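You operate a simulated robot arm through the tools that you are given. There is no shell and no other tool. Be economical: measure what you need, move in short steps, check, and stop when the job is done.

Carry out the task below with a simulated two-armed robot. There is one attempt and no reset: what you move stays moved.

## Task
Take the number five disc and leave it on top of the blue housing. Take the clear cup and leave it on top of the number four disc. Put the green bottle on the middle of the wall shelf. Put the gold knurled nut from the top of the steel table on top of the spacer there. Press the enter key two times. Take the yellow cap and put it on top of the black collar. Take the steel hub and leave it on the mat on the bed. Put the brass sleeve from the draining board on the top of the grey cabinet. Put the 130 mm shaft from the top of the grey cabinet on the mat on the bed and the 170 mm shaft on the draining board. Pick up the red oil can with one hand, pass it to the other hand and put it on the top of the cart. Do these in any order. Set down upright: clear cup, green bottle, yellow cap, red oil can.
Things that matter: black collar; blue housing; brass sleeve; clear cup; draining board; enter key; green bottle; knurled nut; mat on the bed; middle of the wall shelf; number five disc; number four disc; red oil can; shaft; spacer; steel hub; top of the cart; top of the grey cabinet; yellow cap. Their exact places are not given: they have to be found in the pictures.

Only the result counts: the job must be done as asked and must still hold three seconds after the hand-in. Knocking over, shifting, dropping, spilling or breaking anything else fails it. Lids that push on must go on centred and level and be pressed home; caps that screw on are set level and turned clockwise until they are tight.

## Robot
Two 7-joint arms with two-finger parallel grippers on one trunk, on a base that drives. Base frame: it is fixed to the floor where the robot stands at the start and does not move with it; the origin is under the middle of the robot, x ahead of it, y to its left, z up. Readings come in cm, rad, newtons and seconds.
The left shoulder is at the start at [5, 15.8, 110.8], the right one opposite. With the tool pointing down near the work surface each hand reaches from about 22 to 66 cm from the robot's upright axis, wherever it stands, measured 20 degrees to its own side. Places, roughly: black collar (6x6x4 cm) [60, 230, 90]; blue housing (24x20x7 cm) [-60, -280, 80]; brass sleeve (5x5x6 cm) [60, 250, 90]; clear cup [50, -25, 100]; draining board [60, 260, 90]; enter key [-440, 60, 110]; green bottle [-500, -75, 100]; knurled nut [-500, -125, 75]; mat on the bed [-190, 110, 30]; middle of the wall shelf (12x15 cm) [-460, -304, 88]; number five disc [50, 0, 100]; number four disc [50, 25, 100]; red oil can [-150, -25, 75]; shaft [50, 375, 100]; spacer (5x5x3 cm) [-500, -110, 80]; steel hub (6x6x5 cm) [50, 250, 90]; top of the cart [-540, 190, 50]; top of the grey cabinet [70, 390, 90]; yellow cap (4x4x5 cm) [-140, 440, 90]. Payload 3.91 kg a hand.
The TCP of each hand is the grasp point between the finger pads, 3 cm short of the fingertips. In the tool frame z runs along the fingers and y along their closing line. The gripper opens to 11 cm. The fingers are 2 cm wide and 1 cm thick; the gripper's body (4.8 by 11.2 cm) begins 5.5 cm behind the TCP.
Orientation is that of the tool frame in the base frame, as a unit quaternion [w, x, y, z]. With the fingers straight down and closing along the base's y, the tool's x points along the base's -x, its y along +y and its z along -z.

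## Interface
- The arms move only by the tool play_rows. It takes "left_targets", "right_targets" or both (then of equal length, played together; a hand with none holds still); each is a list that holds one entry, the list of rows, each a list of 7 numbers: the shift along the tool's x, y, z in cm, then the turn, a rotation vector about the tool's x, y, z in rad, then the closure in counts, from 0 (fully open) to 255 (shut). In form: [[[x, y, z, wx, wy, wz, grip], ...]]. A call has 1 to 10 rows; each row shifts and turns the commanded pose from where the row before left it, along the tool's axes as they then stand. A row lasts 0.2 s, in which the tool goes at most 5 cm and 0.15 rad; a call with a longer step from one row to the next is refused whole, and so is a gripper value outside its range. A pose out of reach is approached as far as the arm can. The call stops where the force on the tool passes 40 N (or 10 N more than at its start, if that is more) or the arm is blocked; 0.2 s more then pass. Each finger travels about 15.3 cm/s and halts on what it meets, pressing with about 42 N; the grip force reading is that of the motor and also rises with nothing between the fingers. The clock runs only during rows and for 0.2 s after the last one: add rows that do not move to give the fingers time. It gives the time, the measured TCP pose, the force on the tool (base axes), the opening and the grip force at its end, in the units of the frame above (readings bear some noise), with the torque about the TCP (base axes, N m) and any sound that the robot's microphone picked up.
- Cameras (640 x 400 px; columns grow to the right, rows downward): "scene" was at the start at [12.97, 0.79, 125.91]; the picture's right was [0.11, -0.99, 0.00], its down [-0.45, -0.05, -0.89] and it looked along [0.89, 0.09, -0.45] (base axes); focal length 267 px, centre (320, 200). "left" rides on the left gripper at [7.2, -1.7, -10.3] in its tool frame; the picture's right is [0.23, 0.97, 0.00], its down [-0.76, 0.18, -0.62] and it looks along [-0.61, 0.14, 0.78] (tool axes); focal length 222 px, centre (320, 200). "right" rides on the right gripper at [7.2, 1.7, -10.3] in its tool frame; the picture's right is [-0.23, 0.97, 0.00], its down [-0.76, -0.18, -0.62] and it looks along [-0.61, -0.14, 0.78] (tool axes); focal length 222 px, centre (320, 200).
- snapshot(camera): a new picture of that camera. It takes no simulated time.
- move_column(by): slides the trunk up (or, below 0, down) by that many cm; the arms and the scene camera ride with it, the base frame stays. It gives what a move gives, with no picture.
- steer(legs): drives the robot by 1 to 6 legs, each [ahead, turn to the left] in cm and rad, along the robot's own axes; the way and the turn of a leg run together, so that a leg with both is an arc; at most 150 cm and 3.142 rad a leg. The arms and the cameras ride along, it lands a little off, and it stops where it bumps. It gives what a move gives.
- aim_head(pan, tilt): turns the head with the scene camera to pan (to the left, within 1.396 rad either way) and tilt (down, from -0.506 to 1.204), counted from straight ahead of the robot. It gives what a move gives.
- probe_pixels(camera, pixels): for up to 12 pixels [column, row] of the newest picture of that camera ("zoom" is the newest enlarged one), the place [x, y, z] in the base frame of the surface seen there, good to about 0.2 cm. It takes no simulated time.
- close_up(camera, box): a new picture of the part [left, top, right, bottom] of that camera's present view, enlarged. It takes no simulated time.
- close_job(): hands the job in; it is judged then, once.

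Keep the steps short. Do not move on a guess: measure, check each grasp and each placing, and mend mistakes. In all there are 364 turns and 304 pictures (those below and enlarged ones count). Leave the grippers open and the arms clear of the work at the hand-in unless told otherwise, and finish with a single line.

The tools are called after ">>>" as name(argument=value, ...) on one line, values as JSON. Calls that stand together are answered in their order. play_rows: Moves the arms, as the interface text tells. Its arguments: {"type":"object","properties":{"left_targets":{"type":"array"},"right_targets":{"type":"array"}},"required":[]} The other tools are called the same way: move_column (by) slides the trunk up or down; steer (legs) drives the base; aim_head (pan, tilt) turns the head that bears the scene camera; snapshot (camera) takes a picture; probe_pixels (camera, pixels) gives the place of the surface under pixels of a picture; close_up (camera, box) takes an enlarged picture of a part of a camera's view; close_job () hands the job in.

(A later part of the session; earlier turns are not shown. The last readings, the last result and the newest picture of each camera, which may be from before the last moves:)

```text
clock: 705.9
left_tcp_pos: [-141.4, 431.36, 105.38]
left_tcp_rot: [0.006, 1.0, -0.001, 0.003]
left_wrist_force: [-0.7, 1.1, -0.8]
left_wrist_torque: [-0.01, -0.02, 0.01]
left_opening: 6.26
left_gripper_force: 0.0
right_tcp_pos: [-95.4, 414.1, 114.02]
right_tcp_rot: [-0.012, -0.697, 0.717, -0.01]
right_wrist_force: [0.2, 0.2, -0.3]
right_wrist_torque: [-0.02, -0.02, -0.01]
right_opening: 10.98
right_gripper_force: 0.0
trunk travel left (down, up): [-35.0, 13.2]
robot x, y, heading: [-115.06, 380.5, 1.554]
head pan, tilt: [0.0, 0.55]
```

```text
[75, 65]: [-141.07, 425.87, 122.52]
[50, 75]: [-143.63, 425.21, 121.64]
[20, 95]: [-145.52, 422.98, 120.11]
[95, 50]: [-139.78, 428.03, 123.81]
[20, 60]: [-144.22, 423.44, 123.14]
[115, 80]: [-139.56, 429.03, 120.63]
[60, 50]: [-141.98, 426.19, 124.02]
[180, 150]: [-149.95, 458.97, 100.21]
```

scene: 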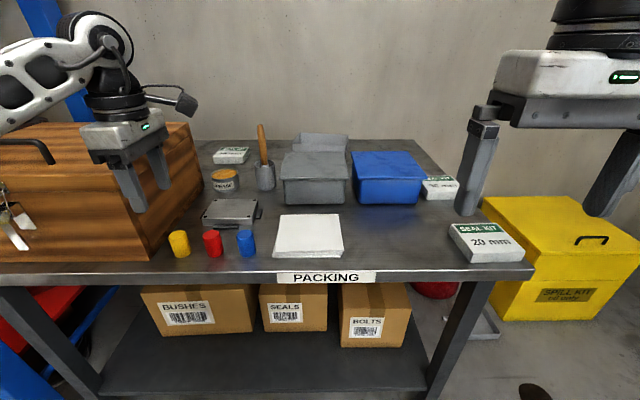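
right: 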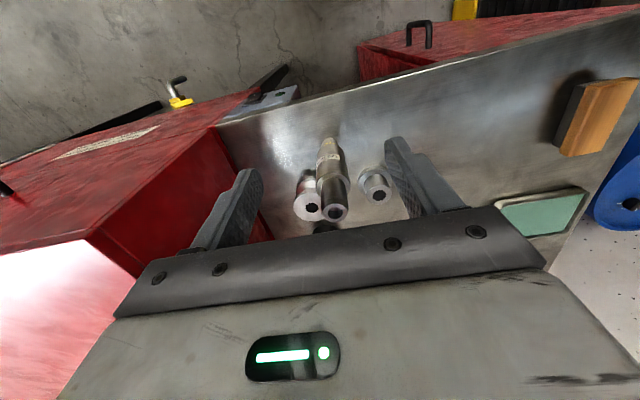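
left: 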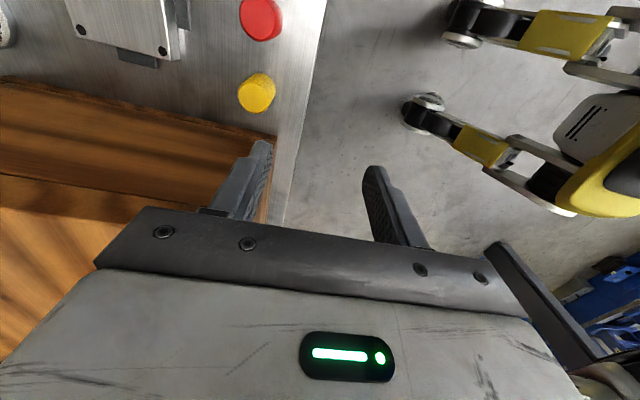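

The forearm direction is unchanged, so instead I'll use the left hand un-yawed, tilted 20° (top toward me), keeping the body ~0.9 cm off the crate. First un-yaw.

>>> play_rows(left_targets=[[[0, 0, -1, 0, 0, 0.15, 110], [0, 0, -1, 0, 0, 0.15, 110], [0, 0, -1, 0, 0, 0.15, 110], [0, 0, 0, 0, 0, 0.15, 110], [0, 0, 0, 0, 0, 0.15, 110], [0, 0, 0, 0, 0, 0.15, 110], [0, 0, 0, 0, 0, 0.15, 110], [0, 0, 0, 0, 0, 0.15, 110], [0, 0, 0, 0, 0, 0.15, 110], [0, 0, 0, 0, 0, 0.15, 110]]])

>>> play_rows(left_targets=[[[0, 0, 0, 0, 0, 0.07, 125], [0, 0, 0, 0, -0.12, 0, 125], [0, 0, 0, 0, -0.12, 0, 125], [0, 0, 0, 0, -0.11, 0, 125]]])

>>> snapshot(camera="left")

```text
clock: 708.0
left_tcp_pos: [-141.45, 431.21, 108.44]
left_tcp_rot: [0.002, 0.73, -0.683, 0.005]
left_wrist_force: [0.1, 0.1, -0.5]
left_wrist_torque: [0.01, -0.01, 0.01]
left_opening: 6.28
left_gripper_force: 0.0
right_tcp_pos: [-95.46, 414.01, 114.04]
right_tcp_rot: [-0.013, -0.697, 0.717, -0.01]
right_wrist_force: [0.2, -0.3, -0.7]
right_wrist_torque: [0.01, 0.03, -0.01]
right_opening: 10.99
right_gripper_force: 0.0
trunk travel left (down, up): [-35.0, 13.2]
robot x, y, heading: [-115.54, 380.78, 1.557]
head pan, tilt: [0.0, 0.55]
```

```text
clock: 709.0
left_tcp_pos: [-141.39, 431.25, 108.42]
left_tcp_rot: [0.121, -0.696, 0.698, 0.118]
left_wrist_force: [0.2, 0.4, 0.1]
left_wrist_torque: [-0.01, 0.03, 0.02]
left_opening: 5.6
left_gripper_force: 0.2
right_tcp_pos: [-95.51, 413.84, 113.9]
right_tcp_rot: [-0.012, -0.697, 0.717, -0.009]
right_wrist_force: [0.5, -0.4, 0.4]
right_wrist_torque: [0.0, -0.04, 0.01]
right_opening: 11.0
right_gripper_force: 0.0
trunk travel left (down, up): [-35.0, 13.2]
robot x, y, heading: [-115.3, 380.55, 1.555]
head pan, tilt: [0.0, 0.55]
```

```text
88 pictures are left
```

left: 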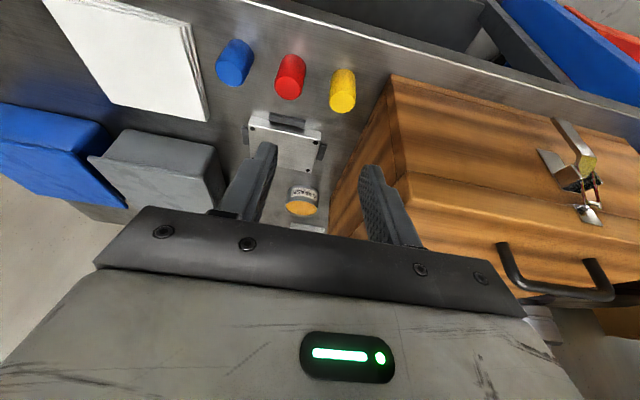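

>>> play_rows(left_targets=[[[0.77, 2.2, 0, 0, 0, 0, 125], [0, 0, 4, 0, 0, 0, 125], [0, 0, 4, 0, 0, 0, 125], [0, 0, 3.5, 0, 0, 0, 125], [0, 0, 0, 0, 0, 0, 125]]])

>>> snapshot(camera="left")

>>> close_up(camera="scene", box=[40, 60, 280, 280])

```text
clock: 710.2
left_tcp_pos: [-143.6, 434.43, 97.39]
left_tcp_rot: [0.121, -0.697, 0.697, 0.118]
left_wrist_force: [-0.4, 0.8, 0.6]
left_wrist_torque: [0.01, 0.01, 0.02]
left_opening: 5.64
left_gripper_force: 0.1
right_tcp_pos: [-95.49, 413.83, 113.94]
right_tcp_rot: [-0.012, -0.698, 0.716, -0.01]
right_wrist_force: [0.8, 0.6, -0.2]
right_wrist_torque: [0.02, 0.02, -0.04]
right_opening: 11.02
right_gripper_force: 0.1
trunk travel left (down, up): [-35.0, 13.2]
robot x, y, heading: [-115.02, 380.47, 1.556]
head pan, tilt: [0.0, 0.55]
```

```text
87 pictures are left
```

left: 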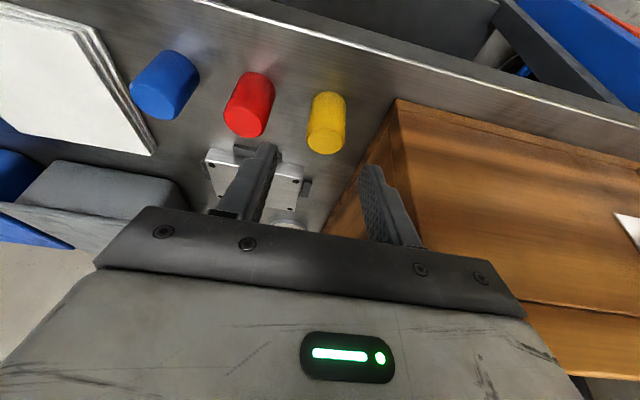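

```text
1.82 times, centred on (160, 170) of scene
```

zoom: 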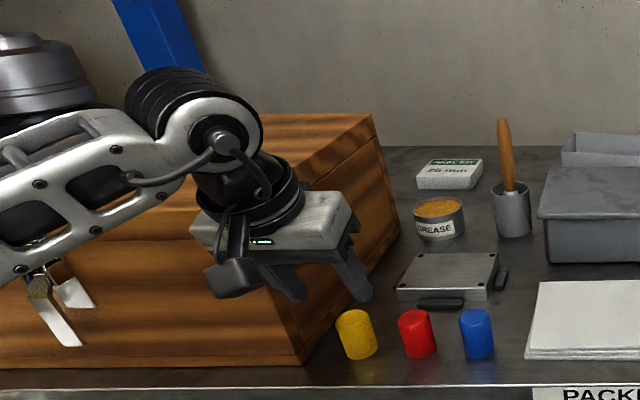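

>>> probe_pixels(camera="zoom", pixels=[[210, 120], [150, 140], [100, 165], [60, 190], [20, 120], [70, 130], [250, 100], [240, 290], [300, 345], [180, 90]])

```text
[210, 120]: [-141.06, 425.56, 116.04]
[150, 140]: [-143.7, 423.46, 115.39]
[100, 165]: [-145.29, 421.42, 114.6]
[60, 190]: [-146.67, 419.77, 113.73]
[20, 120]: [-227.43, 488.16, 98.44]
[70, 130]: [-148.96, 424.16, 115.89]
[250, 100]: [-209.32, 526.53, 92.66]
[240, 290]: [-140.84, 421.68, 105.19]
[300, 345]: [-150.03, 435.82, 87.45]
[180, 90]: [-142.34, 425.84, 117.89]
```

Clear in front of the crate. Continue 9.4 along the tool in small steps.

>>> play_rows(left_targets=[[[0, 0, 3, 0, 0, 0, 125], [0, 0, 3, 0, 0, 0, 125], [0, 0, 2, 0, 0, 0, 125], [0, 0, 1.2, 0, 0, 0, 125], [0, 0, 0, 0, 0, 0, 125]]])

>>> snapshot(camera="left")

>>> close_up(camera="scene", box=[100, 140, 280, 280])

```text
clock: 711.5
left_tcp_pos: [-143.48, 437.27, 88.71]
left_tcp_rot: [0.12, -0.697, 0.697, 0.118]
left_wrist_force: [-0.5, -0.2, 0.2]
left_wrist_torque: [0.0, -0.01, -0.01]
left_opening: 5.63
left_gripper_force: 0.1
right_tcp_pos: [-95.42, 413.98, 113.96]
right_tcp_rot: [-0.012, -0.697, 0.717, -0.01]
right_wrist_force: [-0.4, 0.6, -0.5]
right_wrist_torque: [0.0, -0.01, 0.02]
right_opening: 11.01
right_gripper_force: 0.1
trunk travel left (down, up): [-35.0, 13.2]
robot x, y, heading: [-115.14, 380.58, 1.56]
head pan, tilt: [0.0, 0.55]
```

```text
85 pictures are left
```

left: 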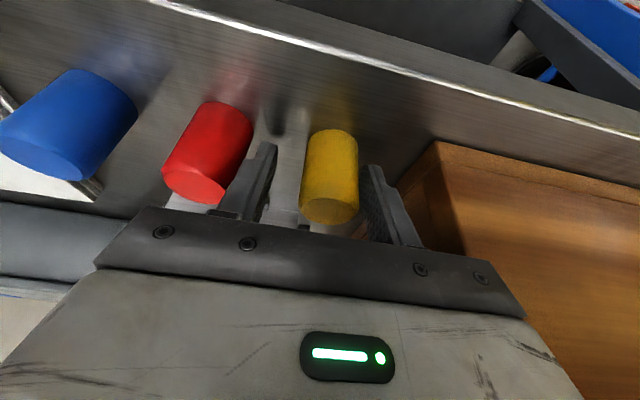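

```text
2.86 times, centred on (190, 210) of scene
```

zoom: 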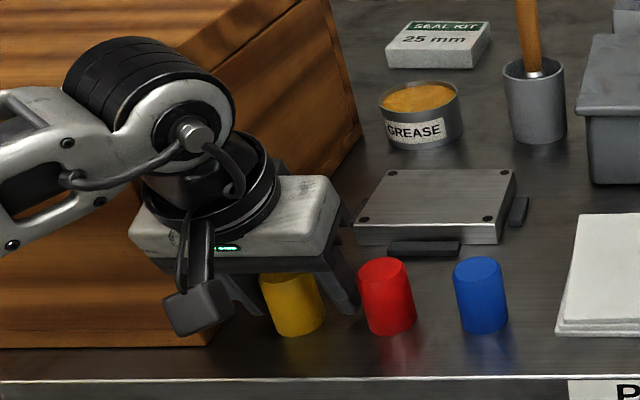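

Cap is between the fingers. Close.

>>> play_rows(left_targets=[[[0, 0, 0, 0, 0, 0, 150], [0, 0, 0, 0, 0, 0, 170], [0, 0, 0, 0, 0, 0, 190], [0, 0, 0, 0, 0, 0, 200], [0, 0, 0, 0, 0, 0, 200]]])

```text
clock: 712.6
left_tcp_pos: [-143.63, 437.27, 88.61]
left_tcp_rot: [0.121, -0.697, 0.697, 0.118]
left_wrist_force: [-0.5, 0.7, 0.0]
left_wrist_torque: [0.02, 0.01, 0.05]
left_opening: 3.38
left_gripper_force: 41.5
right_tcp_pos: [-95.41, 413.85, 113.99]
right_tcp_rot: [-0.012, -0.697, 0.717, -0.01]
right_wrist_force: [0.2, 0.2, 0.2]
right_wrist_torque: [-0.02, -0.02, 0.0]
right_opening: 11.0
right_gripper_force: 0.0
trunk travel left (down, up): [-35.0, 13.2]
robot x, y, heading: [-115.06, 380.51, 1.558]
head pan, tilt: [0.0, 0.55]
```

Gripped. Retreat along the tool axis.

>>> play_rows(left_targets=[[[-0.5, 0, -1.5, 0, 0, 0, 200], [0, 0, -3, 0, 0, 0, 200], [0, 0, -4, 0, 0, 0, 200], [0, 0, -4, 0, 0, 0, 200], [0, 0, -4, 0, 0, 0, 200], [0, 0, 0, 0, 0, 0, 200]]])

>>> close_up(camera="scene", box=[40, 40, 280, 280])

```text
clock: 714.0
left_tcp_pos: [-143.73, 432.39, 104.37]
left_tcp_rot: [-0.12, 0.697, -0.697, -0.117]
left_wrist_force: [0.0, 1.1, 0.1]
left_wrist_torque: [0.01, 0.04, 0.0]
left_opening: 3.37
left_gripper_force: 41.9
right_tcp_pos: [-95.51, 413.9, 114.02]
right_tcp_rot: [-0.012, -0.697, 0.717, -0.009]
right_wrist_force: [0.3, -0.7, -0.7]
right_wrist_torque: [0.03, 0.01, -0.02]
right_opening: 11.05
right_gripper_force: 0.0
trunk travel left (down, up): [-35.0, 13.2]
robot x, y, heading: [-115.27, 380.7, 1.56]
head pan, tilt: [0.0, 0.55]
```

```text
1.67 times, centred on (160, 160) of scene
```

zoom: 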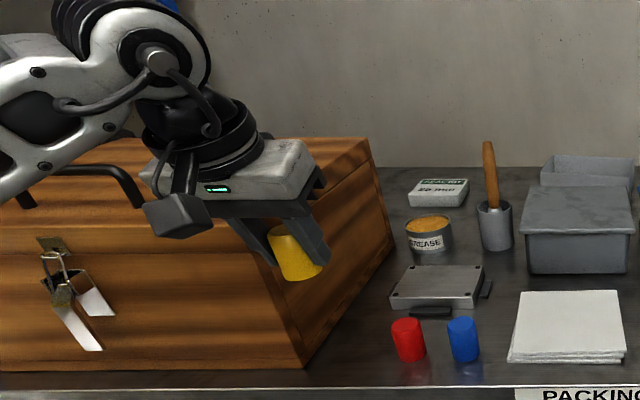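

Cap held. Tuck it in and drive to the draining board by the east side.

>>> play_rows(left_targets=[[[3.8, -2.5, -1.3, 0, 0, 0, 200], [3.8, -2.5, -1.3, 0, 0, 0, 200], [3.8, -1.5, -1.3, 0, 0, 0, 200], [3.8, 0, -1.3, 0, 0, 0, 200], [0, 0, 0, 0, 0, 0, 200]]])

>>> steer(legs=[[-20, 0], [0, -1.85], [84, 0], [0, -1.27], [88, 0], [0, 1.57]])

```text
clock: 715.2
left_tcp_pos: [-137.13, 416.38, 104.37]
left_tcp_rot: [0.121, -0.697, 0.697, 0.117]
left_wrist_force: [0.0, 0.8, -0.5]
left_wrist_torque: [0.01, 0.01, -0.01]
left_opening: 3.38
left_gripper_force: 41.6
right_tcp_pos: [-95.4, 413.94, 114.06]
right_tcp_rot: [-0.012, -0.697, 0.717, -0.01]
right_wrist_force: [0.0, -0.6, 0.0]
right_wrist_torque: [-0.03, -0.02, -0.02]
right_opening: 11.02
right_gripper_force: 0.0
trunk travel left (down, up): [-35.0, 13.2]
robot x, y, heading: [-115.13, 380.82, 1.559]
head pan, tilt: [0.0, 0.55]
```

```text
clock: 736.6
left_tcp_pos: [0.86, 270.8, 104.47]
left_tcp_rot: [0.169, -0.008, 0.986, -0.001]
left_wrist_force: [1.0, 0.2, -0.4]
left_wrist_torque: [0.01, 0.04, 0.0]
left_opening: 3.4
left_gripper_force: 41.6
right_tcp_pos: [-0.86, 229.01, 113.99]
right_tcp_rot: [-0.014, 0.006, 1.0, 0.002]
right_wrist_force: [0.0, 0.1, -0.5]
right_wrist_torque: [0.02, 0.01, 0.0]
right_opening: 11.02
right_gripper_force: 0.0
trunk travel left (down, up): [-35.0, 13.2]
robot x, y, heading: [-34.2, 248.35, -0.003]
head pan, tilt: [0.0, 0.55]
```

Move the right hand inward a bit, then approach the board at (0,243).

>>> play_rows(right_targets=[[[0, 3, 0, -0.02, 0, 0, 0], [0, 3, 0, 0, 0, 0, 0], [1, 2, 0, 0, 0, 0, 0]]])

>>> steer(legs=[[0, -0.15], [34, 0], [0, 0.15]])

>>> aim_head(pan=-0.1, tilt=0.7)

>>> snapshot(camera="scene")

```text
clock: 737.4
left_tcp_pos: [0.7, 270.65, 104.49]
left_tcp_rot: [0.168, -0.007, 0.986, -0.001]
left_wrist_force: [-0.5, -0.2, -0.1]
left_wrist_torque: [-0.02, 0.0, -0.01]
left_opening: 3.37
left_gripper_force: 41.8
right_tcp_pos: [-1.66, 236.98, 114.18]
right_tcp_rot: [-0.016, 0.006, 1.0, 0.012]
right_wrist_force: [0.6, 0.4, 0.2]
right_wrist_torque: [0.0, 0.01, 0.01]
right_opening: 11.01
right_gripper_force: 0.1
trunk travel left (down, up): [-35.0, 13.2]
robot x, y, heading: [-34.41, 247.99, 0.004]
head pan, tilt: [0.0, 0.55]
```

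```text
clock: 740.9
left_tcp_pos: [34.31, 265.61, 104.29]
left_tcp_rot: [0.169, -0.008, 0.986, 0.0]
left_wrist_force: [0.3, 0.0, -0.4]
left_wrist_torque: [-0.05, 0.0, 0.01]
left_opening: 3.38
left_gripper_force: 41.3
right_tcp_pos: [31.63, 231.96, 114.2]
right_tcp_rot: [-0.015, 0.008, 1.0, 0.012]
right_wrist_force: [0.6, 0.0, 0.7]
right_wrist_torque: [0.01, 0.01, 0.01]
right_opening: 11.0
right_gripper_force: 0.0
trunk travel left (down, up): [-35.0, 13.2]
robot x, y, heading: [-1.01, 243.43, 0.001]
head pan, tilt: [0.0, 0.55]
```

```text
clock: 741.6
left_tcp_pos: [34.33, 265.73, 104.35]
left_tcp_rot: [0.169, -0.008, 0.986, -0.001]
left_wrist_force: [0.1, 0.8, 0.8]
left_wrist_torque: [0.0, 0.02, -0.04]
left_opening: 3.38
left_gripper_force: 41.6
right_tcp_pos: [31.52, 231.95, 114.23]
right_tcp_rot: [-0.015, 0.007, 1.0, 0.012]
right_wrist_force: [0.8, -0.6, 0.6]
right_wrist_torque: [-0.02, 0.01, 0.0]
right_opening: 10.99
right_gripper_force: 0.0
trunk travel left (down, up): [-35.0, 13.2]
robot x, y, heading: [-1.14, 242.8, -0.004]
head pan, tilt: [-0.099, 0.7]
```

```text
82 pictures are left
```

scene: 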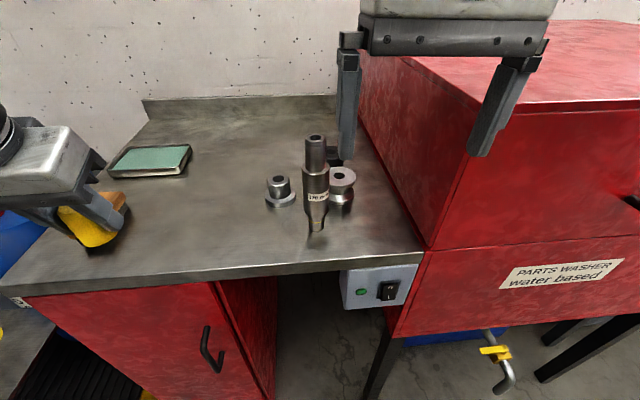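

Bring the cap: up, forward at y≈262, then right over the collar.

>>> play_rows(left_targets=[[[-1.2, 0, -3.4, 0, 0, 0, 200], [-4.0, 0, 1.41, 0, 0, 0, 200], [-4.0, 0, 1.41, 0, 0, 0, 200], [-4.0, 0, 1.41, 0, 0, 0, 200], [-4.0, 0, 1.41, 0, 0, 0, 200], [-4.0, 0, 1.41, 0, 0, 0, 200], [-4.0, 0, 1.41, 0, 0, 0, 200], [-3, 0, 1.06, 0, 0, 0, 200]]])

>>> play_rows(left_targets=[[[0, -4.4, 0, 0, 0, 0, 200], [0, -4.4, 0, 0, 0, 0, 200], [0, -4.4, 0, 0, 0, 0, 200], [0, -4.4, 0, 0, 0, 0, 200], [0, -4.4, 0, 0, 0, 0, 200], [0, -4.4, 0, 0, 0, 0, 200], [0, -4.4, 0, 0, 0, 0, 200]]])

>>> snapshot(camera="left")

>>> snapshot(camera="scene")

```text
clock: 743.4
left_tcp_pos: [62.95, 266.02, 108.01]
left_tcp_rot: [0.169, -0.007, 0.986, -0.001]
left_wrist_force: [0.0, 1.0, 0.8]
left_wrist_torque: [-0.01, 0.02, -0.02]
left_opening: 3.37
left_gripper_force: 42.1
right_tcp_pos: [31.66, 231.95, 114.21]
right_tcp_rot: [-0.015, 0.007, 1.0, 0.012]
right_wrist_force: [-0.7, 0.7, 0.2]
right_wrist_torque: [0.01, -0.03, 0.02]
right_opening: 11.0
right_gripper_force: 0.1
trunk travel left (down, up): [-35.0, 13.2]
robot x, y, heading: [-0.89, 242.67, -0.005]
head pan, tilt: [-0.099, 0.7]
```

```text
clock: 745.0
left_tcp_pos: [60.14, 238.19, 107.11]
left_tcp_rot: [0.17, -0.008, 0.985, -0.002]
left_wrist_force: [0.1, -0.7, 0.5]
left_wrist_torque: [-0.05, 0.03, -0.03]
left_opening: 3.38
left_gripper_force: 42.0
left hand out of reach, approached as far as the arm can: row 5, 6, 7
right_tcp_pos: [31.73, 232.04, 114.18]
right_tcp_rot: [-0.015, 0.007, 1.0, 0.011]
right_wrist_force: [0.7, 0.5, -0.7]
right_wrist_torque: [-0.01, 0.0, 0.01]
right_opening: 11.0
right_gripper_force: 0.1
trunk travel left (down, up): [-35.0, 13.2]
robot x, y, heading: [-0.75, 243.28, -0.001]
head pan, tilt: [-0.099, 0.7]
```

```text
81 pictures are left
```

left: 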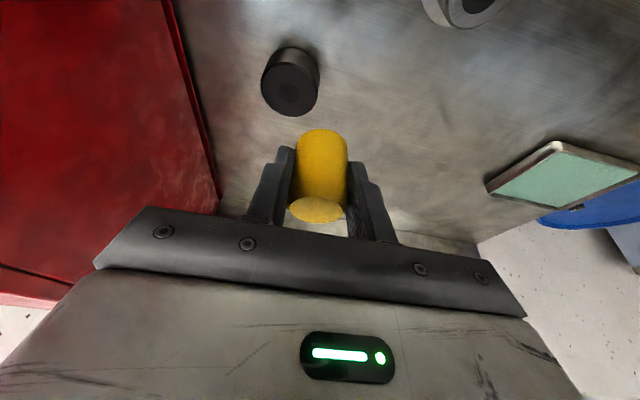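

```text
80 pictures are left
```

scene: 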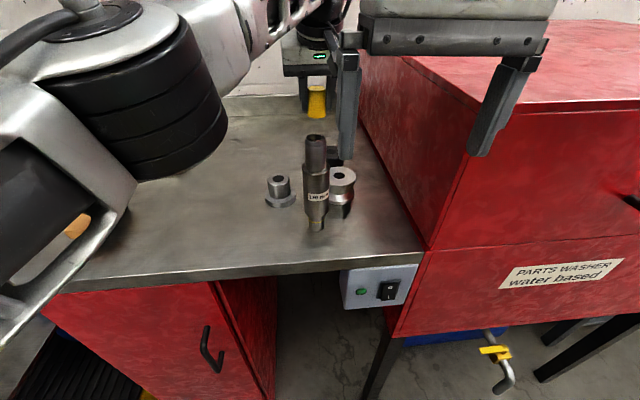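

Drive 4.5 cm closer for reach.

>>> steer(legs=[[4.5, -0.03]])

>>> play_rows(left_targets=[[[0, -2.5, 2, 0, 0, 0, 200], [0, 0, 0, 0, 0, 0, 200]]])

>>> close_up(camera="left", box=[220, 30, 420, 240])

```text
clock: 745.9
left_tcp_pos: [64.57, 236.1, 106.99]
left_tcp_rot: [0.169, 0.008, 0.986, -0.004]
left_wrist_force: [0.5, -0.5, 0.3]
left_wrist_torque: [0.02, 0.0, -0.01]
left_opening: 3.38
left_gripper_force: 42.2
right_tcp_pos: [35.81, 230.93, 114.29]
right_tcp_rot: [-0.016, 0.023, 1.0, 0.013]
right_wrist_force: [-0.2, 0.3, 0.2]
right_wrist_torque: [0.02, 0.04, -0.02]
right_opening: 11.02
right_gripper_force: 0.1
trunk travel left (down, up): [-35.0, 13.2]
robot x, y, heading: [3.44, 243.22, -0.03]
head pan, tilt: [-0.099, 0.7]
```

```text
clock: 746.5
left_tcp_pos: [64.01, 235.26, 105.35]
left_tcp_rot: [0.169, 0.009, 0.986, -0.004]
left_wrist_force: [0.2, 0.7, -0.2]
left_wrist_torque: [0.05, 0.02, 0.02]
left_opening: 3.35
left_gripper_force: 42.0
left hand out of reach, approached as far as the arm can: row 1
right_tcp_pos: [35.71, 230.93, 114.21]
right_tcp_rot: [-0.015, 0.023, 1.0, 0.013]
right_wrist_force: [-0.2, -0.1, 1.0]
right_wrist_torque: [-0.01, -0.03, -0.02]
right_opening: 11.0
right_gripper_force: 0.0
trunk travel left (down, up): [-35.0, 13.2]
robot x, y, heading: [3.45, 243.5, -0.033]
head pan, tilt: [-0.099, 0.7]
```

```text
1.90 times, centred on (320, 135) of left
```

zoom: 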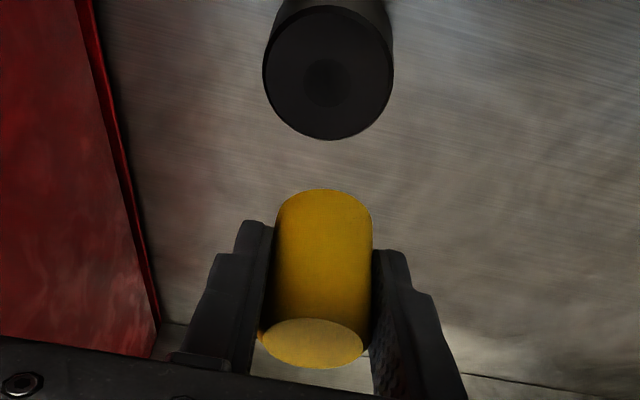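

Cap above the collar but 1 cm left of it. Lower 5.5 vertically with the correction.

>>> play_rows(left_targets=[[[0.67, 0, 1.9, 0, 0, 0, 200], [0.67, -0.5, 1.9, 0, 0, 0, 200], [0.5, -0.5, 1.4, 0, 0, 0, 200], [0, 0, 0, 0, 0, 0, 200]]])

>>> snapshot(camera="left")

>>> close_up(camera="scene", box=[230, 60, 390, 240])

```text
clock: 747.5
left_tcp_pos: [64.12, 234.2, 99.87]
left_tcp_rot: [0.169, 0.008, 0.986, -0.004]
left_wrist_force: [-0.1, 0.6, -0.4]
left_wrist_torque: [0.0, -0.04, 0.0]
left_opening: 3.36
left_gripper_force: 42.3
right_tcp_pos: [35.81, 230.92, 114.24]
right_tcp_rot: [-0.015, 0.023, 1.0, 0.013]
right_wrist_force: [-0.8, 0.8, 0.5]
right_wrist_torque: [-0.01, -0.01, 0.01]
right_opening: 10.99
right_gripper_force: 0.1
trunk travel left (down, up): [-35.0, 13.2]
robot x, y, heading: [3.57, 242.84, -0.029]
head pan, tilt: [-0.099, 0.7]
```

```text
78 pictures are left
```

left: 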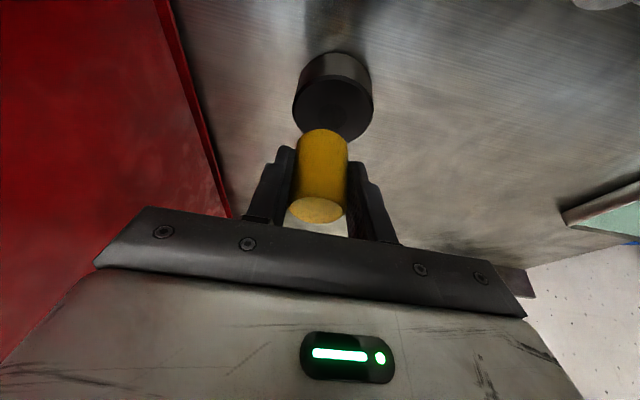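

```text
2.22 times, centred on (310, 150) of scene
```

zoom: 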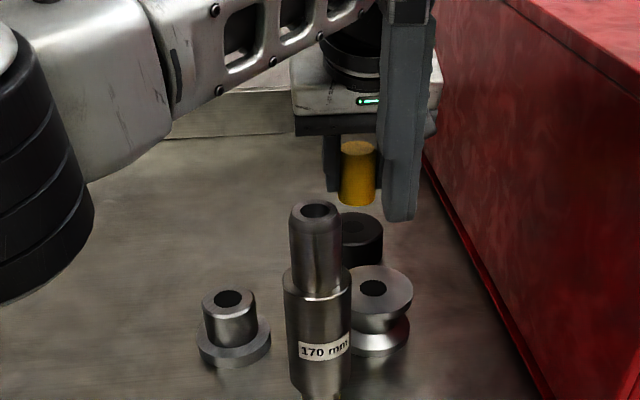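

>>> probe_pixels(camera="left", pixels=[[297, 108], [371, 105], [334, 84], [345, 136], [334, 107], [322, 135], [318, 205], [322, 160], [305, 140], [342, 140]])

```text
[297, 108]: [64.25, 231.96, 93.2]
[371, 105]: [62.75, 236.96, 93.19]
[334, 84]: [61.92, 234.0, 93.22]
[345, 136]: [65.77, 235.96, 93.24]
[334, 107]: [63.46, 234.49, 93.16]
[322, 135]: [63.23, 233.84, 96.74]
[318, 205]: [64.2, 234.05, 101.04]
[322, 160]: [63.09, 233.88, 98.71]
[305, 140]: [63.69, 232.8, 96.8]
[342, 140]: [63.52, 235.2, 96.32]
```

Cap centre is (64.8,234.0), collar centre (63.9,234.5). Correct by −0.9 x, +0.5 y, then lower 2.2.

>>> play_rows(left_targets=[[[0.85, 0.48, -0.3, 0, 0, 0, 200], [0.4, 0, 1.13, 0, 0, 0, 200], [0.33, 0, 0.94, 0, 0, 0, 200], [0, 0, 0, 0, 0, 0, 200]]])

>>> snapshot(camera="left")

>>> probe_pixels(camera="left", pixels=[[322, 135], [322, 160], [305, 145], [342, 145], [300, 120], [350, 120], [322, 108]])

```text
clock: 748.5
left_tcp_pos: [63.29, 234.8, 97.64]
left_tcp_rot: [0.169, 0.008, 0.986, -0.004]
left_wrist_force: [0.6, -0.5, -0.7]
left_wrist_torque: [0.0, -0.01, 0.01]
left_opening: 3.38
left_gripper_force: 41.9
right_tcp_pos: [35.67, 230.88, 114.15]
right_tcp_rot: [-0.015, 0.022, 1.0, 0.013]
right_wrist_force: [-0.3, 0.4, 0.1]
right_wrist_torque: [0.0, -0.02, -0.03]
right_opening: 10.99
right_gripper_force: 0.1
trunk travel left (down, up): [-35.0, 13.2]
robot x, y, heading: [3.55, 242.88, -0.027]
head pan, tilt: [-0.099, 0.7]
```

```text
76 pictures are left
```

left: 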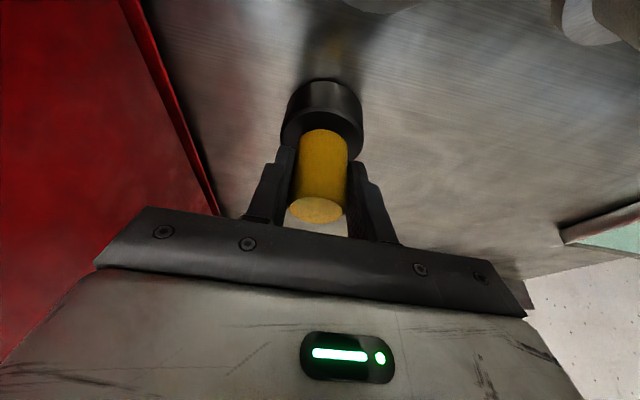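

```text
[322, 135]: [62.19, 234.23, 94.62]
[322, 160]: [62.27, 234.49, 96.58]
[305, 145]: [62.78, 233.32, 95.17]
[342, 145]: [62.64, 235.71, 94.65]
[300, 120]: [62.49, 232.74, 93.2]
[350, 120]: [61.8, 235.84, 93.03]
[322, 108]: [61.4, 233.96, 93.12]
```

Centred. Lower to contact in small steps.

>>> play_rows(left_targets=[[[0.13, 0, 0.38, 0, 0, 0, 200], [0.07, 0, 0.19, 0, 0, 0, 200], [0.05, 0, 0.14, 0, 0, 0, 200], [0, 0, 0, 0, 0, 0, 200]]])

```text
clock: 749.5
left_tcp_pos: [63.31, 234.6, 96.95]
left_tcp_rot: [0.169, 0.009, 0.986, -0.004]
left_wrist_force: [-0.3, -0.3, 1.5]
left_wrist_torque: [0.03, 0.0, 0.02]
left_opening: 3.38
left_gripper_force: 42.0
right_tcp_pos: [35.78, 230.92, 114.26]
right_tcp_rot: [-0.015, 0.023, 1.0, 0.012]
right_wrist_force: [-0.6, -0.1, 0.0]
right_wrist_torque: [0.01, 0.04, 0.0]
right_opening: 10.99
right_gripper_force: 0.1
trunk travel left (down, up): [-35.0, 13.2]
robot x, y, heading: [3.24, 243.34, -0.027]
head pan, tilt: [-0.099, 0.7]
```

>>> play_rows(left_targets=[[[0.04, 0, 0.1, 0, 0, 0, 200], [0.04, 0, 0.1, 0, 0, 0, 200], [0, 0, 0, 0, 0, 0, 200]]])

```text
clock: 750.3
left_tcp_pos: [63.32, 234.53, 97.03]
left_tcp_rot: [0.171, 0.009, 0.985, -0.005]
left_wrist_force: [-0.1, -0.4, 13.0]
left_wrist_torque: [0.13, 0.09, 0.01]
left_opening: 3.39
left_gripper_force: 41.5
right_tcp_pos: [35.65, 230.86, 114.36]
right_tcp_rot: [-0.014, 0.022, 1.0, 0.013]
right_wrist_force: [-0.6, 0.2, -0.1]
right_wrist_torque: [0.01, 0.03, 0.04]
right_opening: 11.01
right_gripper_force: 0.1
trunk travel left (down, up): [-35.0, 13.2]
robot x, y, heading: [3.65, 243.1, -0.03]
head pan, tilt: [-0.099, 0.7]
```

Contact. Release slowly and retreat along the tool axis.

>>> play_rows(left_targets=[[[0, 0, -0.1, 0, 0, 0, 180], [0, 0, 0, 0, 0, 0, 160], [0, 0, 0, 0, 0, 0, 140], [0, 0, 0, 0, 0, 0, 120], [0, 0, -2, 0, 0, 0, 110], [0, 0, -3, 0, 0, 0, 110], [0, 0, -4, 0, 0, 0, 110]]])

>>> snapshot(camera="left")

>>> close_up(camera="scene", box=[230, 60, 390, 240])

```text
clock: 751.9
left_tcp_pos: [60.1, 234.8, 105.3]
left_tcp_rot: [0.169, 0.009, 0.986, -0.005]
left_wrist_force: [0.0, -0.3, 0.0]
left_wrist_torque: [0.02, 0.01, -0.01]
left_opening: 6.25
left_gripper_force: 0.0
right_tcp_pos: [35.79, 230.86, 114.23]
right_tcp_rot: [-0.015, 0.023, 1.0, 0.011]
right_wrist_force: [-0.2, 1.3, 0.4]
right_wrist_torque: [0.01, -0.03, 0.02]
right_opening: 11.0
right_gripper_force: 0.1
trunk travel left (down, up): [-35.0, 13.2]
robot x, y, heading: [3.36, 243.32, -0.03]
head pan, tilt: [-0.099, 0.7]
```

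```text
75 pictures are left
```

left: 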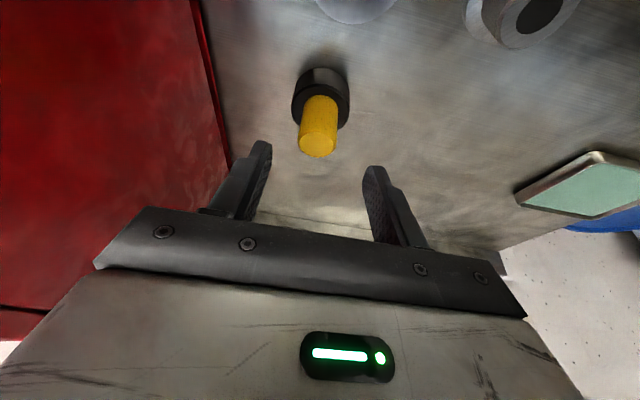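

```text
2.22 times, centred on (310, 150) of scene
```

zoom: 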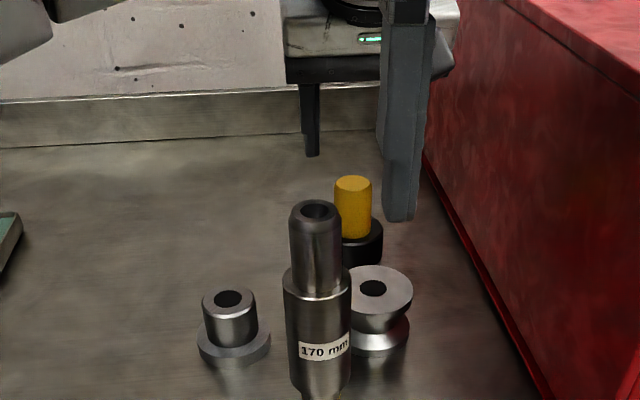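

Cap stands on the collar. Now the hub with the left hand: go up/left, un-tilt, and yaw +0.3 to keep the camera clear of the shaft.

>>> play_rows(left_targets=[[[-1.3, 0, -3.8, 0, 0, 0, 60], [0, 4, 0, 0, 0, 0, 60], [0, 4, 0, 0, 0.12, 0, 60], [0, 4, 0, 0, 0.11, 0, 60], [0, 0, 0, 0, 0.11, 0, 60], [0, 0, 0, 0, 0, 0.11, 60], [0, 0, 0, 0, 0, 0.11, 60], [0, 0, 0, 0, 0, 0.11, 60], [0, 0, 0, 0, 0, 0, 60]]])

>>> snapshot(camera="left")

```text
clock: 753.9
left_tcp_pos: [60.24, 246.74, 109.19]
left_tcp_rot: [0.0, 0.173, 0.985, -0.003]
left_wrist_force: [0.9, -0.2, 0.8]
left_wrist_torque: [-0.03, 0.01, 0.0]
left_opening: 8.42
left_gripper_force: 0.0
right_tcp_pos: [35.73, 230.85, 114.21]
right_tcp_rot: [-0.014, 0.022, 1.0, 0.013]
right_wrist_force: [-0.6, 0.3, 0.3]
right_wrist_torque: [0.03, -0.02, 0.0]
right_opening: 11.0
right_gripper_force: 0.1
trunk travel left (down, up): [-35.0, 13.2]
robot x, y, heading: [3.49, 243.01, -0.031]
head pan, tilt: [-0.099, 0.7]
```

```text
73 pictures are left
```

left: 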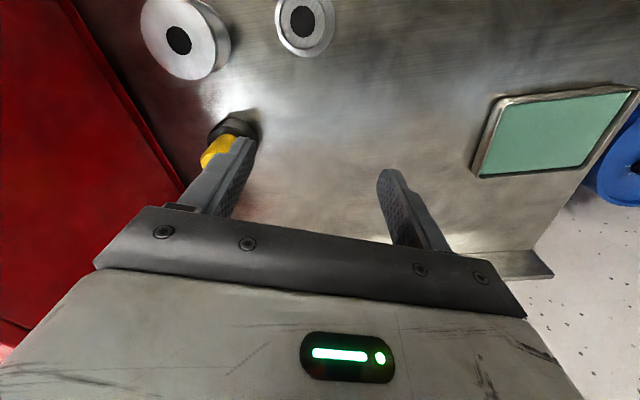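

>>> play_rows(left_targets=[[[3.54, -1.73, 0, 0, 0, 0, 60], [3.54, -1.73, 0, 0, 0, 0, 60], [0, 0, 3, 0, 0, 0, 60], [0, 0, 3, 0, 0, 0, 60], [0, 0, 0, 0, 0, 0, 60]]])

>>> snapshot(camera="left")

```text
clock: 755.1
left_tcp_pos: [52.51, 245.84, 103.23]
left_tcp_rot: [0.001, 0.173, 0.985, -0.003]
left_wrist_force: [0.7, -0.8, -0.4]
left_wrist_torque: [-0.02, -0.03, 0.01]
left_opening: 8.45
left_gripper_force: 0.1
right_tcp_pos: [35.83, 231.0, 114.18]
right_tcp_rot: [-0.014, 0.022, 1.0, 0.012]
right_wrist_force: [0.6, -0.2, -0.7]
right_wrist_torque: [0.0, -0.03, -0.02]
right_opening: 10.98
right_gripper_force: 0.1
trunk travel left (down, up): [-35.0, 13.2]
robot x, y, heading: [3.18, 243.14, -0.029]
head pan, tilt: [-0.099, 0.7]
```

```text
72 pictures are left
```

left: 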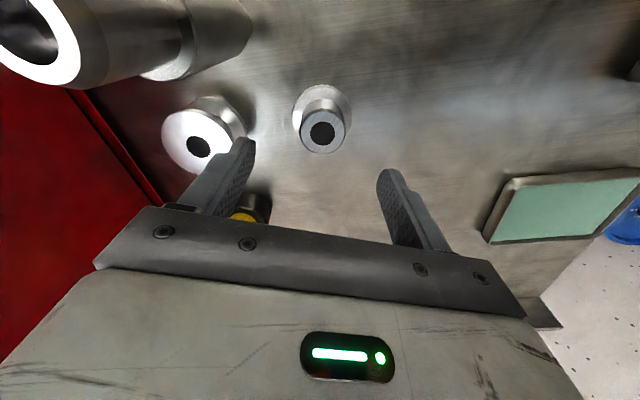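

Aligned. Descend 8.5 and close.

>>> play_rows(left_targets=[[[0, 0, 3, 0, 0, 0, 90], [0, 0, 3, 0, 0, 0, 90], [0, 0, 2.4, 0, 0, 0, 90], [0, 0, 0, 0, 0, 0, 150], [0, 0, 0, 0, 0, 0, 190], [0, 0, 0, 0, 0, 0, 200], [0, 0, 0, 0, 0, 0, 200]]])

>>> play_rows(left_targets=[[[0, 0, -2, 0, 0, 0, 200], [0, 0, -4, 0, 0, 0, 200], [0, 0, -4, 0, 0, 0, 200], [0, 0, -4, 0, 0, 0, 200], [0, 0, 0, 0, 0, 0, 200]]])

>>> snapshot(camera="scene")

```text
clock: 756.7
left_tcp_pos: [52.52, 245.85, 94.84]
left_tcp_rot: [0.0, 0.173, 0.985, -0.002]
left_wrist_force: [0.9, 0.4, 0.3]
left_wrist_torque: [0.06, -0.03, 0.02]
left_opening: 4.14
left_gripper_force: 42.1
right_tcp_pos: [35.81, 230.86, 114.17]
right_tcp_rot: [-0.014, 0.021, 1.0, 0.013]
right_wrist_force: [-0.3, 0.5, 0.3]
right_wrist_torque: [-0.02, 0.0, -0.01]
right_opening: 11.0
right_gripper_force: 0.0
trunk travel left (down, up): [-35.0, 13.2]
robot x, y, heading: [3.37, 242.9, -0.03]
head pan, tilt: [-0.099, 0.7]
```

```text
clock: 757.9
left_tcp_pos: [52.51, 245.82, 108.76]
left_tcp_rot: [0.001, 0.173, 0.985, -0.003]
left_wrist_force: [-0.3, -1.0, -2.9]
left_wrist_torque: [-0.01, -0.01, 0.01]
left_opening: 4.16
left_gripper_force: 42.3
right_tcp_pos: [35.85, 230.87, 114.18]
right_tcp_rot: [-0.015, 0.021, 1.0, 0.012]
right_wrist_force: [0.7, -0.3, -0.8]
right_wrist_torque: [0.02, -0.02, -0.02]
right_opening: 10.99
right_gripper_force: 0.1
trunk travel left (down, up): [-35.0, 13.2]
robot x, y, heading: [3.37, 243.3, -0.029]
head pan, tilt: [-0.099, 0.7]
```

```text
71 pictures are left
```

scene: 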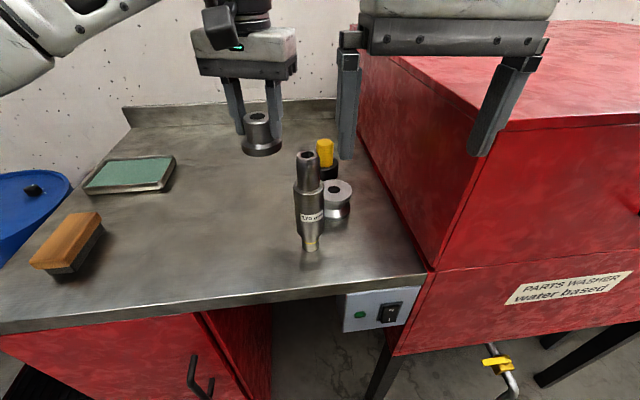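

Hub held. Move it left, then back.

>>> play_rows(left_targets=[[[1.36, 3.77, 0, 0, 0, 0, 200], [1.36, 3.77, 0, 0, 0, 0, 200], [1.36, 3.77, 0, 0, 0, 0, 200], [1.36, 3.77, 0, 0, 0, 0, 200], [3.76, -1.36, 0, 0, 0, 0, 200], [3.76, -1.36, 0, 0, 0, 0, 200], [3.76, -1.36, 0, 0, 0, 0, 200], [3.76, -1.36, 0, 0, 0, 0, 200]]])

>>> steer(legs=[[-41, 0]])

```text
clock: 759.7
left_tcp_pos: [36.54, 262.03, 108.8]
left_tcp_rot: [0.0, 0.172, 0.985, -0.002]
left_wrist_force: [-0.6, -0.3, -2.8]
left_wrist_torque: [0.02, -0.03, 0.0]
left_opening: 4.12
left_gripper_force: 42.1
right_tcp_pos: [35.85, 231.0, 114.27]
right_tcp_rot: [-0.015, 0.022, 1.0, 0.013]
right_wrist_force: [-0.2, -0.1, 0.1]
right_wrist_torque: [0.0, -0.01, 0.02]
right_opening: 10.99
right_gripper_force: 0.0
trunk travel left (down, up): [-35.0, 13.2]
robot x, y, heading: [3.44, 243.18, -0.025]
head pan, tilt: [-0.099, 0.7]
```

```text
clock: 762.2
left_tcp_pos: [-4.06, 263.3, 108.69]
left_tcp_rot: [0.001, 0.171, 0.985, -0.003]
left_wrist_force: [-0.1, 0.2, -3.2]
left_wrist_torque: [-0.01, -0.01, -0.04]
left_opening: 4.11
left_gripper_force: 42.2
right_tcp_pos: [-4.73, 232.16, 114.25]
right_tcp_rot: [-0.014, 0.021, 1.0, 0.012]
right_wrist_force: [0.4, -0.5, -0.1]
right_wrist_torque: [0.02, -0.01, -0.01]
right_opening: 11.01
right_gripper_force: 0.0
trunk travel left (down, up): [-35.0, 13.2]
robot x, y, heading: [-37.38, 244.32, -0.025]
head pan, tilt: [-0.099, 0.7]
```

Drive to the bed again along y≈174.

>>> steer(legs=[[0, -1.5], [70, 0], [0, -1.615], [30, 0]])

```text
clock: 775.3
left_tcp_pos: [-97.16, 154.07, 108.82]
left_tcp_rot: [-0.003, 0.988, -0.152, 0.0]
left_wrist_force: [0.7, -0.4, -3.4]
left_wrist_torque: [0.01, 0.0, 0.03]
left_opening: 4.13
left_gripper_force: 42.7
right_tcp_pos: [-97.61, 185.09, 114.21]
right_tcp_rot: [0.013, 1.0, -0.003, 0.016]
right_wrist_force: [-0.1, 0.4, 0.2]
right_wrist_torque: [0.03, -0.03, 0.01]
right_opening: 11.01
right_gripper_force: 0.1
trunk travel left (down, up): [-35.0, 13.2]
robot x, y, heading: [-64.99, 174.33, -3.13]
head pan, tilt: [-0.099, 0.7]
```

>>> steer(legs=[[54, -0.01]])

```text
clock: 778.4
left_tcp_pos: [-151.12, 154.25, 108.72]
left_tcp_rot: [-0.002, 0.987, -0.159, 0.0]
left_wrist_force: [-0.7, 0.0, -2.8]
left_wrist_torque: [-0.03, 0.02, 0.03]
left_opening: 4.11
left_gripper_force: 42.0
right_tcp_pos: [-151.13, 185.35, 114.18]
right_tcp_rot: [0.012, 1.0, -0.009, 0.015]
right_wrist_force: [-0.5, 0.4, -1.3]
right_wrist_torque: [0.0, -0.05, 0.0]
right_opening: 11.01
right_gripper_force: 0.0
trunk travel left (down, up): [-35.0, 13.2]
robot x, y, heading: [-118.43, 174.19, 3.14]
head pan, tilt: [-0.099, 0.7]
```

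>>> steer(legs=[[8, 0], [0, 0.54], [22, 0]])

>>> aim_head(pan=0.1, tilt=0.8)

>>> snapshot(camera="scene")

```text
clock: 782.3
left_tcp_pos: [-162.56, 128.81, 108.84]
left_tcp_rot: [-0.002, 0.993, 0.115, -0.001]
left_wrist_force: [0.3, -0.9, -3.9]
left_wrist_torque: [-0.05, -0.03, -0.01]
left_opening: 4.11
left_gripper_force: 42.2
right_tcp_pos: [-178.94, 155.36, 114.17]
right_tcp_rot: [0.008, 0.965, 0.263, 0.017]
right_wrist_force: [0.2, 0.3, -0.1]
right_wrist_torque: [-0.01, 0.01, 0.0]
right_opening: 11.0
right_gripper_force: 0.1
trunk travel left (down, up): [-35.0, 13.2]
robot x, y, heading: [-144.65, 162.61, -2.598]
head pan, tilt: [-0.099, 0.7]
```

```text
clock: 783.0
left_tcp_pos: [-162.5, 128.74, 108.73]
left_tcp_rot: [-0.003, 0.993, 0.115, 0.0]
left_wrist_force: [0.8, -0.5, -4.3]
left_wrist_torque: [0.0, -0.03, -0.01]
left_opening: 4.08
left_gripper_force: 41.9
right_tcp_pos: [-178.8, 155.31, 114.26]
right_tcp_rot: [0.008, 0.965, 0.263, 0.018]
right_wrist_force: [-0.2, -0.4, 0.1]
right_wrist_torque: [0.02, 0.02, 0.0]
right_opening: 10.96
right_gripper_force: 0.1
trunk travel left (down, up): [-35.0, 13.2]
robot x, y, heading: [-145.19, 162.64, -2.592]
head pan, tilt: [0.099, 0.799]
```

```text
70 pictures are left
```

scene: 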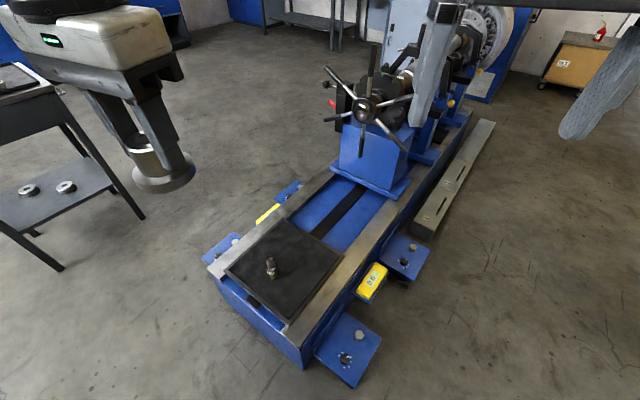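

Shaft still stands. Lower the trunk, then carry the hub over (-187,123).

>>> move_column(by=-34)

>>> play_rows(left_targets=[[[-4.18, 0, 2.5, 0, 0, 0, 200], [-4.18, 0, 2.5, 0, 0, 0, 200], [-4.18, 0, 2.5, 0, 0, 0, 200], [-4.18, 0, 2.5, 0, 0, 0, 200], [-4.18, 0, 2.5, 0, 0, 0, 200], [-4.18, 0, 2.5, 0, 0, 0, 200], [0, 0, 4, 0, 0, 0, 200], [0, 0, 4, 0, 0, 0, 200], [0, 0, 0, 0, 0, 0, 200]]])

>>> snapshot(camera="scene")

```text
clock: 786.3
left_tcp_pos: [-162.45, 128.91, 74.82]
left_tcp_rot: [-0.002, 0.993, 0.114, -0.001]
left_wrist_force: [0.0, 0.0, -2.6]
left_wrist_torque: [-0.02, 0.01, 0.0]
left_opening: 4.1
left_gripper_force: 41.9
right_tcp_pos: [-178.77, 155.33, 80.1]
right_tcp_rot: [0.008, 0.965, 0.263, 0.018]
right_wrist_force: [0.2, 1.3, -0.3]
right_wrist_torque: [0.01, -0.02, -0.02]
right_opening: 11.0
right_gripper_force: 0.0
trunk travel left (down, up): [-1.0, 47.2]
robot x, y, heading: [-145.03, 162.66, -2.596]
head pan, tilt: [0.099, 0.799]
```

```text
clock: 788.3
left_tcp_pos: [-187.11, 123.27, 51.81]
left_tcp_rot: [-0.003, 0.993, 0.114, 0.0]
left_wrist_force: [-0.9, 0.5, -2.4]
left_wrist_torque: [0.0, -0.01, 0.0]
left_opening: 4.12
left_gripper_force: 42.0
right_tcp_pos: [-178.78, 155.22, 80.24]
right_tcp_rot: [0.008, 0.964, 0.264, 0.017]
right_wrist_force: [-0.5, 0.9, -0.3]
right_wrist_torque: [0.02, -0.01, 0.05]
right_opening: 11.0
right_gripper_force: 0.0
trunk travel left (down, up): [-1.0, 47.2]
robot x, y, heading: [-145.11, 162.66, -2.597]
head pan, tilt: [0.099, 0.799]
```

```text
69 pictures are left
```

scene: 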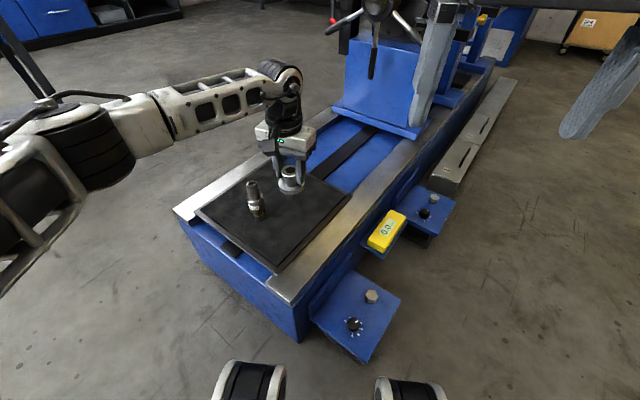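

Shift the hub to (-183.6,124.2) so that the forearm stays off the shaft, then lower.

>>> play_rows(left_targets=[[[3.6, -0.2, 0, 0, 0, 0, 200], [0, 0, 4, 0, 0, 0, 200], [0, 0, 4, 0, 0, 0, 200], [0, 0, 4, 0, 0, 0, 200], [0, 0, 2.8, 0, 0, 0, 200], [0, 0, 0, 0, 0, 0, 200]]])

>>> close_up(camera="scene", box=[160, 110, 370, 280])

```text
clock: 789.7
left_tcp_pos: [-183.55, 124.2, 36.88]
left_tcp_rot: [-0.002, 0.993, 0.115, -0.001]
left_wrist_force: [-0.5, -0.4, -3.5]
left_wrist_torque: [0.01, 0.01, -0.01]
left_opening: 4.07
left_gripper_force: 42.2
right_tcp_pos: [-178.74, 155.28, 80.23]
right_tcp_rot: [0.008, 0.965, 0.263, 0.017]
right_wrist_force: [-0.3, 0.0, 0.4]
right_wrist_torque: [-0.01, 0.03, -0.01]
right_opening: 10.99
right_gripper_force: 0.1
trunk travel left (down, up): [-1.0, 47.2]
robot x, y, heading: [-145.0, 163.22, -2.599]
head pan, tilt: [0.099, 0.799]
```

```text
2.35 times, centred on (265, 195) of scene
```

zoom: 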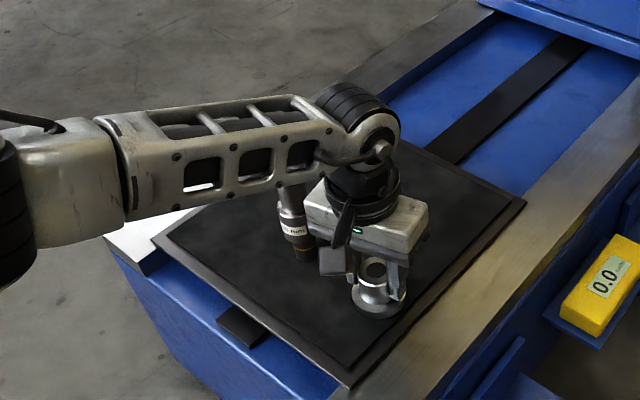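

>>> play_rows(left_targets=[[[0, 0, 0.4, 0, 0, 0, 200], [0, 0, 0.2, 0, 0, 0, 200], [0, 0, 0.1, 0, 0, 0, 200], [0, 0, 0.1, 0, 0, 0, 200], [0, 0, 0, 0, 0, 0, 200]]])

```text
clock: 790.9
left_tcp_pos: [-183.48, 124.26, 36.22]
left_tcp_rot: [-0.002, 0.993, 0.115, -0.001]
left_wrist_force: [2.5, 0.0, 0.4]
left_wrist_torque: [-0.12, -0.12, 0.12]
left_opening: 4.11
left_gripper_force: 42.0
right_tcp_pos: [-178.85, 155.34, 80.21]
right_tcp_rot: [0.008, 0.965, 0.263, 0.018]
right_wrist_force: [0.2, -0.1, -1.1]
right_wrist_torque: [0.02, 0.01, 0.01]
right_opening: 10.99
right_gripper_force: 0.0
trunk travel left (down, up): [-1.0, 47.2]
robot x, y, heading: [-144.95, 162.5, -2.592]
head pan, tilt: [0.099, 0.799]
```

Contact (net 3 N). Settle 0.1, open and rise.

>>> play_rows(left_targets=[[[0, 0, 0.1, 0, 0, 0, 200], [0, 0, 0, 0, 0, 0, 160], [0, 0, 0, 0, 0, 0, 130], [0, 0, 0, 0, 0, 0, 110], [0, 0, -2, 0, 0, 0, 110], [0, 0, -4, 0, 0, 0, 110], [0, 0, -4, 0, 0, 0, 110], [0, 0, -4, 0, 0, 0, 110], [0, 0, -4, 0, 0, 0, 110]]])

>>> close_up(camera="scene", box=[160, 110, 370, 280])

```text
clock: 792.9
left_tcp_pos: [-183.63, 124.08, 54.17]
left_tcp_rot: [-0.002, 0.993, 0.114, -0.002]
left_wrist_force: [0.3, -0.5, 0.1]
left_wrist_torque: [-0.01, -0.02, 0.02]
left_opening: 6.27
left_gripper_force: 0.0
right_tcp_pos: [-178.81, 155.35, 80.19]
right_tcp_rot: [0.008, 0.965, 0.263, 0.017]
right_wrist_force: [-0.3, 0.5, 0.0]
right_wrist_torque: [-0.01, 0.0, 0.02]
right_opening: 10.99
right_gripper_force: 0.1
trunk travel left (down, up): [-1.0, 47.2]
robot x, y, heading: [-145.04, 162.87, -2.591]
head pan, tilt: [0.099, 0.799]
```

```text
2.35 times, centred on (265, 195) of scene
```

zoom: 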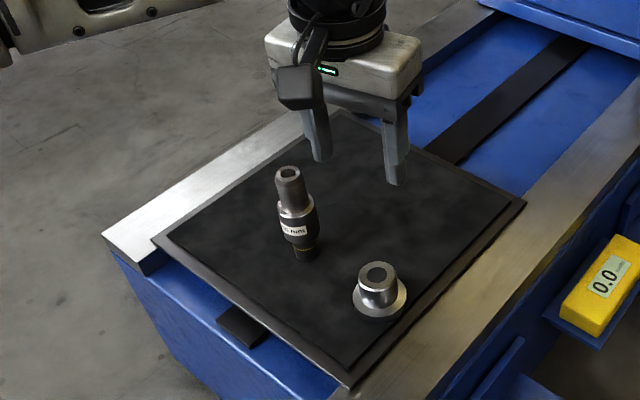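

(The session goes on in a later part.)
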